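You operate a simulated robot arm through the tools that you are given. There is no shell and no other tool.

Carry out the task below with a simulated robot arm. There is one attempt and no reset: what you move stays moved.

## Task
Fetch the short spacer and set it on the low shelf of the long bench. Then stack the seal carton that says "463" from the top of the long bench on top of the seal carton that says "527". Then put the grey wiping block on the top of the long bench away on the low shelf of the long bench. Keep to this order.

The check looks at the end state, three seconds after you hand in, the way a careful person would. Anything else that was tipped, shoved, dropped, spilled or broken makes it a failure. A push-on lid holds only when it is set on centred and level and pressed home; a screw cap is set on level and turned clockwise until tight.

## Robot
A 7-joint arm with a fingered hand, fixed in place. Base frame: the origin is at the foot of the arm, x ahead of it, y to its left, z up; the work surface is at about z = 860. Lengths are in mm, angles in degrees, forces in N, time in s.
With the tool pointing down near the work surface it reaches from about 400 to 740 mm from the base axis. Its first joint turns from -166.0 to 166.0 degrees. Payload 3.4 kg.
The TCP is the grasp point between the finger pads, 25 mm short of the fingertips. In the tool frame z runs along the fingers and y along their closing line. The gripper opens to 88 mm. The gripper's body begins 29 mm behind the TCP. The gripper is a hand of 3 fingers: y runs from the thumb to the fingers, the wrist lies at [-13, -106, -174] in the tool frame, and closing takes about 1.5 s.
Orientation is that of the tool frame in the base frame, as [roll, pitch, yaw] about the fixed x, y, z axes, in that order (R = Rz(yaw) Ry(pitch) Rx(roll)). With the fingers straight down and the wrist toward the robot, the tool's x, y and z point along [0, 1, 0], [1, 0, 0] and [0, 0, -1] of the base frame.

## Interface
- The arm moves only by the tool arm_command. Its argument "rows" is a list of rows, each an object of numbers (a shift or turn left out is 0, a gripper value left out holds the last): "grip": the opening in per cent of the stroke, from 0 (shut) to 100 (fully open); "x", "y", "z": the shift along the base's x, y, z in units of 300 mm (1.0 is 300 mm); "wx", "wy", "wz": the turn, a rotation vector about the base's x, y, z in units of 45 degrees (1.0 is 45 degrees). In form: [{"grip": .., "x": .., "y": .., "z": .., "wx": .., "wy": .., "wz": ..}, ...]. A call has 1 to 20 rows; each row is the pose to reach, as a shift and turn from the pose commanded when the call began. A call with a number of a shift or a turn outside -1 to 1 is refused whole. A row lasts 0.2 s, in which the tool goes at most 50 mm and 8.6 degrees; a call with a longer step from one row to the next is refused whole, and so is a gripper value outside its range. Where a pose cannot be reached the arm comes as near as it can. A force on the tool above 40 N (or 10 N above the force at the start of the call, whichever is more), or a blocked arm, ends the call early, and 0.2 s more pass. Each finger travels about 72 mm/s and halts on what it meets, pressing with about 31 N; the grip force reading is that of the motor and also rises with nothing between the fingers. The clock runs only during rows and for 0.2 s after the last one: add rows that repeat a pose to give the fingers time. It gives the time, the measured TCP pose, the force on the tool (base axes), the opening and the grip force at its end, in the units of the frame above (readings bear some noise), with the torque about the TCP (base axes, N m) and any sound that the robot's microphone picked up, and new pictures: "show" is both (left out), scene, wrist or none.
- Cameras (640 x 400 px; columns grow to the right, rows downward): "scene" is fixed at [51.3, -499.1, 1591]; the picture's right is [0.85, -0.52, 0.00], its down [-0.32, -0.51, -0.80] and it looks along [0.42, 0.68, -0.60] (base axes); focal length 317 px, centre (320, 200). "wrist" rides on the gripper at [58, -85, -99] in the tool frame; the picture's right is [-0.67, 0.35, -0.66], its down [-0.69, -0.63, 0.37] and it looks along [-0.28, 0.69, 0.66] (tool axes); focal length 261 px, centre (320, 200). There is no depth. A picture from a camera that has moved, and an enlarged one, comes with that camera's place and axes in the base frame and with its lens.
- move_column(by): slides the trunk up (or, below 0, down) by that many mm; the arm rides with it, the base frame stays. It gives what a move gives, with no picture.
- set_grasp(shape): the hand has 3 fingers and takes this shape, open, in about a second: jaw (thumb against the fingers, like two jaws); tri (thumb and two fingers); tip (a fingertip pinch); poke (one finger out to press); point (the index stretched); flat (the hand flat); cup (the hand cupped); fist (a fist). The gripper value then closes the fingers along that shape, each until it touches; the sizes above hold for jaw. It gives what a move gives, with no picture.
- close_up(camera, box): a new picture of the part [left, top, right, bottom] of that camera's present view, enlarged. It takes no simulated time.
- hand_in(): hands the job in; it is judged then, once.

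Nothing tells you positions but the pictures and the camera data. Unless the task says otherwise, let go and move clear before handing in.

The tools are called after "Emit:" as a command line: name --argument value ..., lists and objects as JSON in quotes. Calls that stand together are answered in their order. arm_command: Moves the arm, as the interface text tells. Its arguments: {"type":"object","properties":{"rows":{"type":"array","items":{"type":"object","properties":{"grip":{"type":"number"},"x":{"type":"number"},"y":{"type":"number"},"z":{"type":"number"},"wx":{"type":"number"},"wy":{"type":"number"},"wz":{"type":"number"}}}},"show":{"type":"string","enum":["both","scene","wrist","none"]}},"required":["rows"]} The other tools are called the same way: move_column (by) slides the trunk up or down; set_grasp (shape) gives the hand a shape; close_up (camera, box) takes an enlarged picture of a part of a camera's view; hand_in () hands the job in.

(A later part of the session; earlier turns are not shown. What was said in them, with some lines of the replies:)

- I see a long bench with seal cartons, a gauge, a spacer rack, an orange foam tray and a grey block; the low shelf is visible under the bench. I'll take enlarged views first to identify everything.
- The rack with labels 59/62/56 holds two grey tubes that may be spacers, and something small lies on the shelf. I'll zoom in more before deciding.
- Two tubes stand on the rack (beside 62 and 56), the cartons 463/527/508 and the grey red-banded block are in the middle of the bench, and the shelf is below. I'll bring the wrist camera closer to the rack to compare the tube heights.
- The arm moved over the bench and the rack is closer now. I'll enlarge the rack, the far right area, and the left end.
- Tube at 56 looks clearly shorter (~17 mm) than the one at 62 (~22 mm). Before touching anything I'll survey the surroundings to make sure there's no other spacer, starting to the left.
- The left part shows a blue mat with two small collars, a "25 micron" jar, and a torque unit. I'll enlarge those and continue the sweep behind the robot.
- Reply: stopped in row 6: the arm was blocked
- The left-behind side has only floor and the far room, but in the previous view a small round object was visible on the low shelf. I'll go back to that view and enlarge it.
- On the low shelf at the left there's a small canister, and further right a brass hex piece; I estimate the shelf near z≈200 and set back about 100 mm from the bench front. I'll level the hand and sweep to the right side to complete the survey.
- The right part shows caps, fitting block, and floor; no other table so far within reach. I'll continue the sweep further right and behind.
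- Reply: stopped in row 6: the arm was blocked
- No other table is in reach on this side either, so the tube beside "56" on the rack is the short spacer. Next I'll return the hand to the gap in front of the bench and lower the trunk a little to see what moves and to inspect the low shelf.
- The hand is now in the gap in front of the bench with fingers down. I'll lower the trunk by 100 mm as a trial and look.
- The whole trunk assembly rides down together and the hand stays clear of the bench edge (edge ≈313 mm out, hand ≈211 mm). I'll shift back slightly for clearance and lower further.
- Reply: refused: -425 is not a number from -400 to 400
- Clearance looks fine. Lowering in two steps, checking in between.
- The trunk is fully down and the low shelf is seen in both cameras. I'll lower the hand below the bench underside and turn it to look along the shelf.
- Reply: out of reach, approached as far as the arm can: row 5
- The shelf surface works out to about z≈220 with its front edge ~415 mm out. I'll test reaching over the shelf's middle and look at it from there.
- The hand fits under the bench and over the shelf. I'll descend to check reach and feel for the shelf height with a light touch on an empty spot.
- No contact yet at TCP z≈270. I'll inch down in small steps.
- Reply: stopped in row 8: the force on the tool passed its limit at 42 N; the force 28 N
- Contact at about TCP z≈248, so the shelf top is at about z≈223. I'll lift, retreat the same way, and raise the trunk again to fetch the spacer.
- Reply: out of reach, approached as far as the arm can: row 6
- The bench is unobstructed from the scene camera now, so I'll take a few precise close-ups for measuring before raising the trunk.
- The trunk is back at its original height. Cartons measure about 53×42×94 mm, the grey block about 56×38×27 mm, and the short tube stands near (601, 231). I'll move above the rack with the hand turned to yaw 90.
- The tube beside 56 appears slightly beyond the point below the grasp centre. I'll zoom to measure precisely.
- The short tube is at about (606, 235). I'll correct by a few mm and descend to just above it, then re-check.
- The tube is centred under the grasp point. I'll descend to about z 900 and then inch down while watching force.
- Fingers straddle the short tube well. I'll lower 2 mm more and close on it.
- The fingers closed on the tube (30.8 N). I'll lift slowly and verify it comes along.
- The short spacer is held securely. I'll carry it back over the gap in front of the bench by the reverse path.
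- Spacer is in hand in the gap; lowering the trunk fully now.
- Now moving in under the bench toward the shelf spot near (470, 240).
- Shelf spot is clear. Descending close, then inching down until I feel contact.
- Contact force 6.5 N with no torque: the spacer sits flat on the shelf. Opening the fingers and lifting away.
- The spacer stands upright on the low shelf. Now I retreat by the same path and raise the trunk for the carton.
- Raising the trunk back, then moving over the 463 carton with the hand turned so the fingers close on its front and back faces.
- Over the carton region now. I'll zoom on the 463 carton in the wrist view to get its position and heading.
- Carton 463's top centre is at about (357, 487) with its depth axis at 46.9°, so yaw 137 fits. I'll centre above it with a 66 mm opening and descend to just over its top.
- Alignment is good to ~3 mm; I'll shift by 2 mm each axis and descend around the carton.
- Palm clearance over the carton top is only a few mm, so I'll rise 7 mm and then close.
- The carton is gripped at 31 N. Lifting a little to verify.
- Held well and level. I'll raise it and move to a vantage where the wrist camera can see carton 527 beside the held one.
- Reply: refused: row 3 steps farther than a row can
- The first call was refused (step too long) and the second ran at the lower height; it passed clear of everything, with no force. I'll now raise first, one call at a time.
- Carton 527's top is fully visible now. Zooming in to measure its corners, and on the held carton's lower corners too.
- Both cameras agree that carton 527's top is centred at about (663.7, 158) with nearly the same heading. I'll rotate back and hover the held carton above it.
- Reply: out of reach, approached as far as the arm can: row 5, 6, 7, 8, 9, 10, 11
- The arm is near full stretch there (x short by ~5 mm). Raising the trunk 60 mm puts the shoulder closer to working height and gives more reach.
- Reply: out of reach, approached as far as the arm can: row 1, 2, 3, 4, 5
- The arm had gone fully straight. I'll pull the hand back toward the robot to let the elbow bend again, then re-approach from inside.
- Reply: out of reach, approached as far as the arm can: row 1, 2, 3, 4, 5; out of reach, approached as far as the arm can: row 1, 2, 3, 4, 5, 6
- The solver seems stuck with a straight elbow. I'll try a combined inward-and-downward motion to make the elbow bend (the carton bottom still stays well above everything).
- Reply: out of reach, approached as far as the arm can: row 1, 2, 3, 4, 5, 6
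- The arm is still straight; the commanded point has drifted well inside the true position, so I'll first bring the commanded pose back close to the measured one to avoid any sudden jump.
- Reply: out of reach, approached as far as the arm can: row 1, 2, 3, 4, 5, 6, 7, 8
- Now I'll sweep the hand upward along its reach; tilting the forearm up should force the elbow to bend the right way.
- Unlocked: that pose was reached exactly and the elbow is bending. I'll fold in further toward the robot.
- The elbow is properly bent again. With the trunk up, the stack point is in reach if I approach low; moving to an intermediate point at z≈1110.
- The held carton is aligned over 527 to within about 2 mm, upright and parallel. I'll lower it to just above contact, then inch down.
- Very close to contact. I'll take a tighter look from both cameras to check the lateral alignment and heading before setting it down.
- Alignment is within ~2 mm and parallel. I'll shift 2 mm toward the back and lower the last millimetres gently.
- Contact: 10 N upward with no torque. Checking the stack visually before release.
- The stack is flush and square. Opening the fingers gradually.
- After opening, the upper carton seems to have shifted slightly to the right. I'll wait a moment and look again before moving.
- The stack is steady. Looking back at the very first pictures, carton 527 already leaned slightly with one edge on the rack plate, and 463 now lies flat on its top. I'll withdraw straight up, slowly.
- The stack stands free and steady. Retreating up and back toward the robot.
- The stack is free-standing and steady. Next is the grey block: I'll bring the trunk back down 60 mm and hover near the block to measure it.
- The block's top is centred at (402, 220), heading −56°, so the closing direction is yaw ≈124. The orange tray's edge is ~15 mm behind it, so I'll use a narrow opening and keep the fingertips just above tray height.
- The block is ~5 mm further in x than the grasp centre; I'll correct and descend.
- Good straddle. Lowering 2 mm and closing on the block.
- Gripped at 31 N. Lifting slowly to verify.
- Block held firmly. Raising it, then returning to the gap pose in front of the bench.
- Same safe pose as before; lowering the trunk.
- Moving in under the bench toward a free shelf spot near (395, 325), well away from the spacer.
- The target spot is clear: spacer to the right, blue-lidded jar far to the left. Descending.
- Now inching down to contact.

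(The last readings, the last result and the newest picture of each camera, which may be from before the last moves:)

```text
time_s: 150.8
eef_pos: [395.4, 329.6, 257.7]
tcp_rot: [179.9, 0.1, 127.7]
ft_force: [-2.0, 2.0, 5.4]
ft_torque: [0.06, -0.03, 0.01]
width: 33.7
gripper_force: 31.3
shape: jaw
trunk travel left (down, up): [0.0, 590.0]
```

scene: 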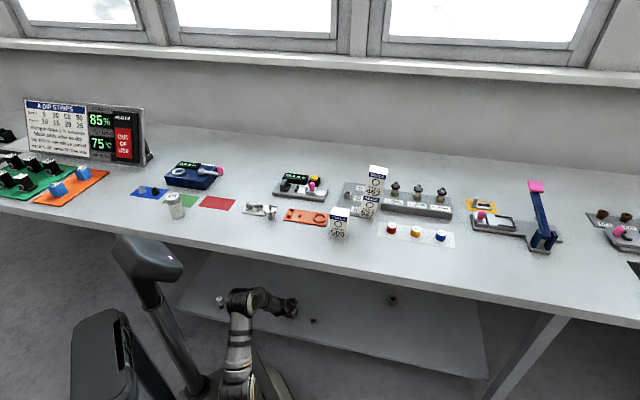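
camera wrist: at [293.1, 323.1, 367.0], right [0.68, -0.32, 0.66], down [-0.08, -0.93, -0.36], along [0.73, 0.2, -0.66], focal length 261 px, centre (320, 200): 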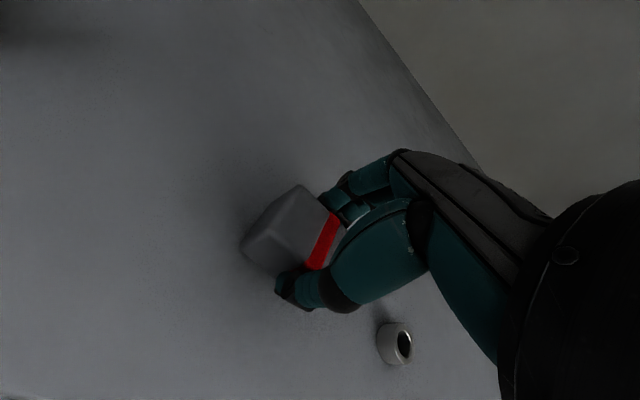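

Contact at the expected height. Releasing gently and lifting away.

Emit:
arm_command --rows '[{"grip": 42}, {"grip": 47}, {"grip": 53}, {"grip": 60}, {"grip": 66}, {"grip": 70}, {"grip": 70}]' --show "wrist"

Emit:
arm_command --rows '[{"z": 0.02}, {"z": 0.05}, {"z": 0.1}, {"z": 0.2}, {"z": 0.33}]' --show "both"

Emit:
close_up --camera "wrist" --box '[150, 170, 350, 340]'

```text
time_s: 152.4
eef_pos: [396.6, 329.1, 257.1]
tcp_rot: [180.0, 0.2, 127.5]
ft_force: [-0.7, -0.4, 0.9]
ft_torque: [-0.01, 0.0, 0.02]
width: 61.1
gripper_force: 0.0
shape: jaw
trunk travel left (down, up): [0.0, 590.0]
camera wrist: at [292.8, 322.3, 355.1], right [0.68, -0.32, 0.66], down [-0.08, -0.93, -0.36], along [0.73, 0.2, -0.66], focal length 261 px, centre (320, 200)
```

wrist: 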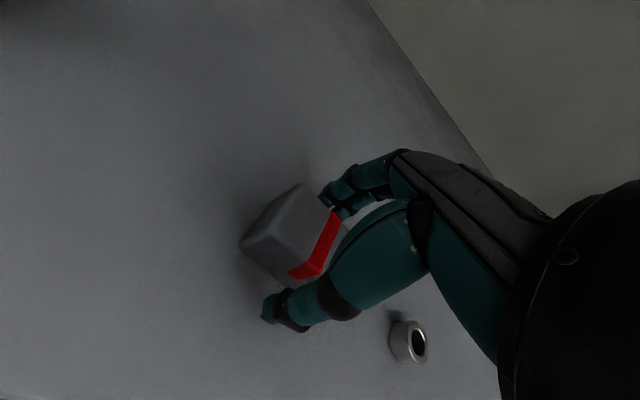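

```text
time_s: 153.7
eef_pos: [395.6, 326.7, 355.8]
tcp_rot: [-179.9, 0.2, 127.7]
ft_force: [0.0, 1.3, 0.0]
ft_torque: [0.0, 0.01, 0.01]
width: 61.0
gripper_force: 0.0
shape: jaw
trunk travel left (down, up): [0.0, 590.0]
camera wrist: at [292.6, 319.9, 453.6], right [0.68, -0.32, 0.66], down [-0.08, -0.93, -0.36], along [0.73, 0.2, -0.66], focal length 261 px, centre (320, 200)
```

scene: 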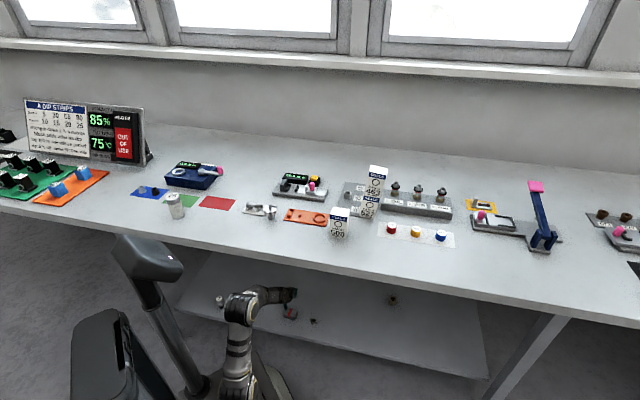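
wrist: 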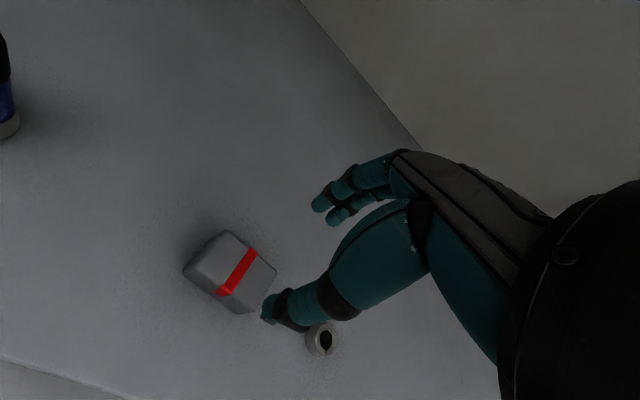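

```text
2.35 times, centred on (250, 255) of wrist
camera zoom: at [292.6, 319.9, 453.6], right [0.68, -0.32, 0.66], down [-0.08, -0.93, -0.36], along [0.73, 0.2, -0.66], focal length 613 px, centre (485, 71)
```

zoom: 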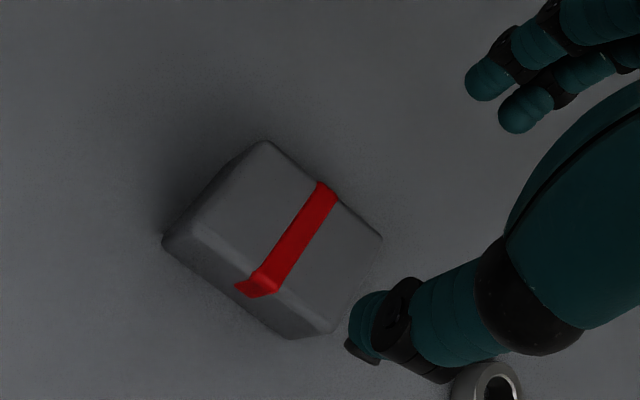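

The block rests flat on the low shelf. Retreating: up, then out of the shelf space.

Emit:
arm_command --rows '[{"z": 0.15}, {"z": 0.3}, {"z": 0.45}, {"z": 0.5}, {"y": -0.13, "z": 0.5, "wz": -0.12}, {"x": 0.02, "y": -0.27, "z": 0.5, "wz": -0.24}, {"x": 0.03, "y": -0.41, "z": 0.5, "wz": -0.36}, {"x": 0.03, "y": -0.55, "z": 0.5, "wz": -0.48}, {"x": 0.02, "y": -0.69, "z": 0.5, "wz": -0.6}, {"x": 0.0, "y": -0.83, "z": 0.5, "wz": -0.72}, {"x": -0.04, "y": -0.95, "z": 0.5, "wz": -0.84}]' --show "none"

```text
time_s: 156.1
eef_pos: [381.6, 39.3, 506.1]
tcp_rot: [-179.9, 0.2, 89.8]
ft_force: [0.0, 0.6, 0.0]
ft_torque: [0.0, -0.02, -0.04]
width: 61.5
gripper_force: 0.0
shape: jaw
trunk travel left (down, up): [0.0, 590.0]
```

Emit:
arm_command --rows '[{"x": -0.03, "y": -0.05, "wz": -0.17}, {"x": -0.06, "y": -0.1, "wz": -0.34}, {"x": -0.09, "y": -0.15, "wz": -0.51}, {"x": -0.12, "y": -0.2, "wz": -0.68}, {"x": -0.15, "y": -0.25, "wz": -0.84}, {"x": -0.18, "y": -0.3, "wz": -1.0}, {"x": -0.18, "y": -0.3, "z": 0.14, "wz": -1.0}, {"x": -0.2, "y": -0.3, "z": 0.28, "wz": -1.0}, {"x": -0.2, "y": -0.3, "z": 0.42, "wz": -1.0}, {"x": -0.2, "y": -0.3, "z": 0.56, "wz": -1.0}]' --show "scene"

Emit:
close_up --camera "scene" --box '[320, 150, 420, 240]'

Emit:
close_up --camera "scene" --box '[190, 260, 350, 360]'

Emit:
close_up --camera "scene" --box '[120, 150, 340, 250]'

```text
time_s: 158.2
eef_pos: [325.9, -47.5, 677.0]
tcp_rot: [179.9, 0.1, 44.8]
ft_force: [0.1, 0.6, 0.0]
ft_torque: [0.02, 0.01, 0.01]
width: 61.3
gripper_force: 0.0
shape: jaw
trunk travel left (down, up): [0.0, 590.0]
```

scene: 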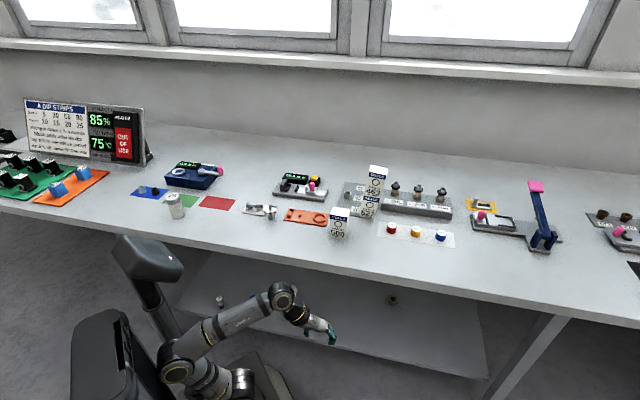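

```text
4.44 times, centred on (370, 195) of scene
camera zoom: at [51.3, -499.1, 1591.0], right [0.85, -0.52, 0.0], down [-0.32, -0.51, -0.8], along [0.42, 0.68, -0.6], focal length 1407 px, centre (98, 222)
```

zoom: 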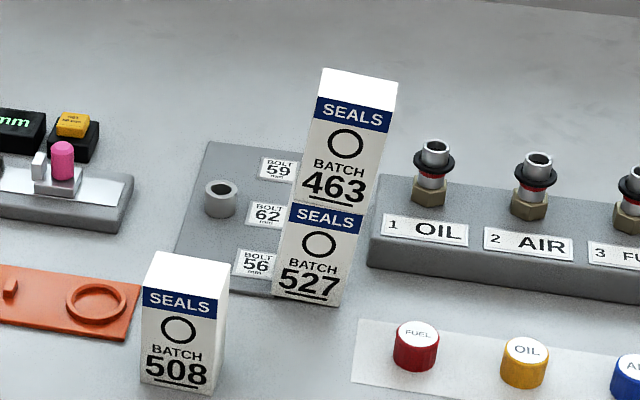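

```text
4.00 times, centred on (270, 310) of scene
camera zoom: at [51.3, -499.1, 1591.0], right [0.85, -0.52, 0.0], down [-0.32, -0.51, -0.8], along [0.42, 0.68, -0.6], focal length 1266 px, centre (520, -240)
```

zoom: 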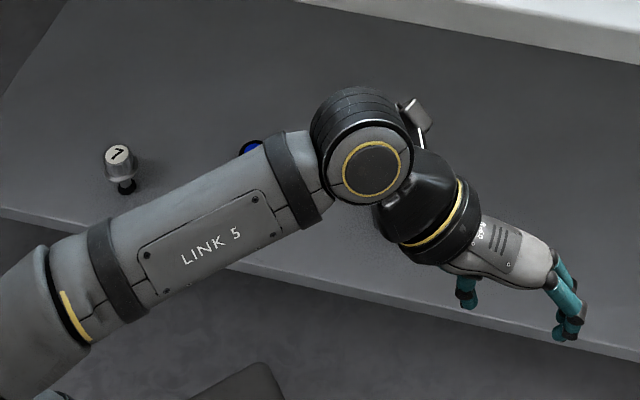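

```text
2.91 times, centred on (230, 200) of scene
camera zoom: at [51.3, -499.1, 1591.0], right [0.85, -0.52, 0.0], down [-0.32, -0.51, -0.8], along [0.42, 0.68, -0.6], focal length 921 px, centre (582, 200)
```

zoom: 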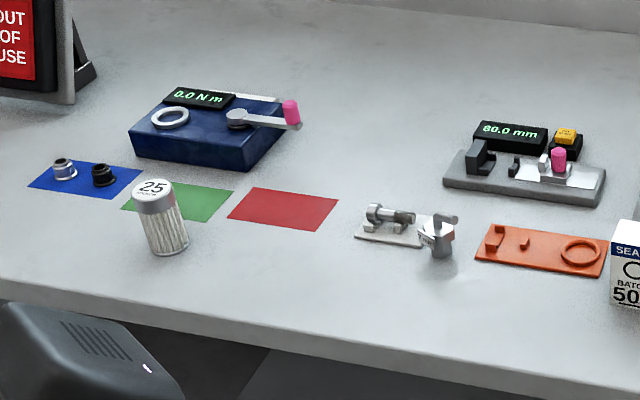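

Everything on the bench is undisturbed and the stack stands steady. I'll raise the trunk to clear the view and confirm both items on the shelf before handing in.

Emit:
move_column --by 300

Emit:
move_column --by 225

Emit:
close_up --camera "scene" --box '[240, 270, 400, 370]'

Emit:
close_up --camera "scene" --box '[0, 0, 640, 400]'

```text
time_s: 161.2
eef_pos: [325.4, -47.5, 976.2]
tcp_rot: [179.9, 0.2, 44.8]
ft_force: [-0.1, 0.1, 0.7]
ft_torque: [0.01, 0.0, -0.01]
width: 61.3
gripper_force: 0.0
shape: jaw
trunk travel left (down, up): [-300.0, 290.0]
```

```text
time_s: 163.6
eef_pos: [325.5, -48.7, 1201.2]
tcp_rot: [179.9, 0.2, 44.8]
ft_force: [0.3, -0.4, 0.1]
ft_torque: [0.0, 0.02, 0.0]
width: 61.2
gripper_force: 0.0
shape: jaw
trunk travel left (down, up): [-525.0, 65.0]
```

```text
4.00 times, centred on (320, 320) of scene
camera zoom: at [51.3, -499.1, 1591.0], right [0.85, -0.52, 0.0], down [-0.32, -0.51, -0.8], along [0.42, 0.68, -0.6], focal length 1266 px, centre (320, -280)
```

zoom: 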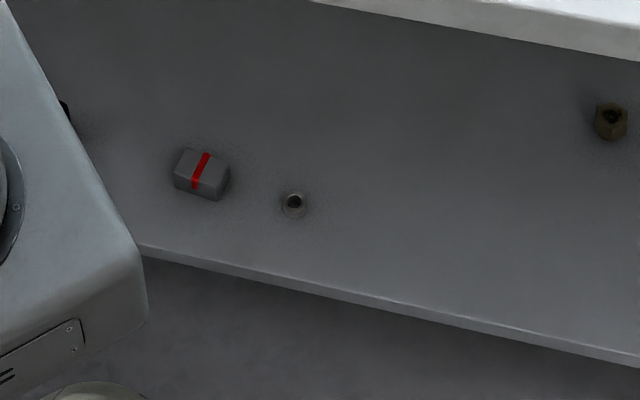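

```text
1.00 times, centred on (320, 200) of scene (not enlarged: the box is as wide or as high as the picture)
camera zoom: at [51.3, -499.1, 1591.0], right [0.85, -0.52, 0.0], down [-0.32, -0.51, -0.8], along [0.42, 0.68, -0.6], focal length 317 px, centre (320, 200)
```

zoom: 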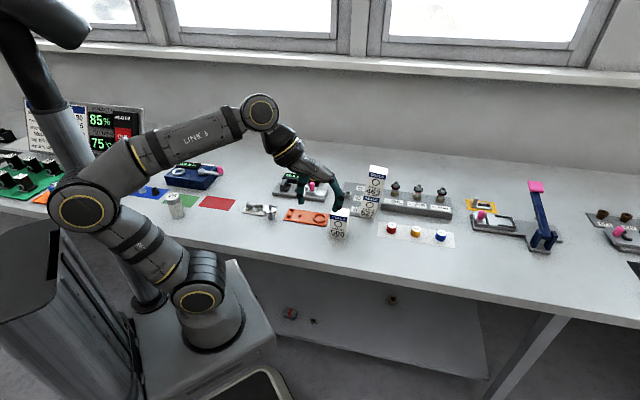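

The short spacer and the grey block both stand on the low shelf, carton 463 sits on carton 527, and the hand is empty and clear. Everything else looks as it was at the start, so I'm handing in.

Emit:
hand_in

```text
The job is handed in.
```

The job is handed in. All three parts were done in the order you gave. I saw no result from the check.

- **Short spacer:** I took the tube beside the "56" label on the bolt rack, about 17 mm tall against about 22 mm for the one beside "62". It stands upright on the low shelf, toward the middle. I found no other spacer within the arm's reach.
- **Cartons:** 463 sits on top of 527 and did not move in the roughly 40 seconds before I handed in. The stack leans about 5° to the right. 527 was already leaning in the very first picture, apparently because one edge rests on the rack plate, and 463 lies flat on its tilted top.
- **Grey wiping block:** it rests flat on the low shelf, about 110 mm to the left of the spacer.

On the way to the stack, the carton crossed part of the bench lower than I intended because one move was refused. It touched nothing. In the final pictures everything else on the bench and shelf looked as it did at the start, and the hand was empty and clear.
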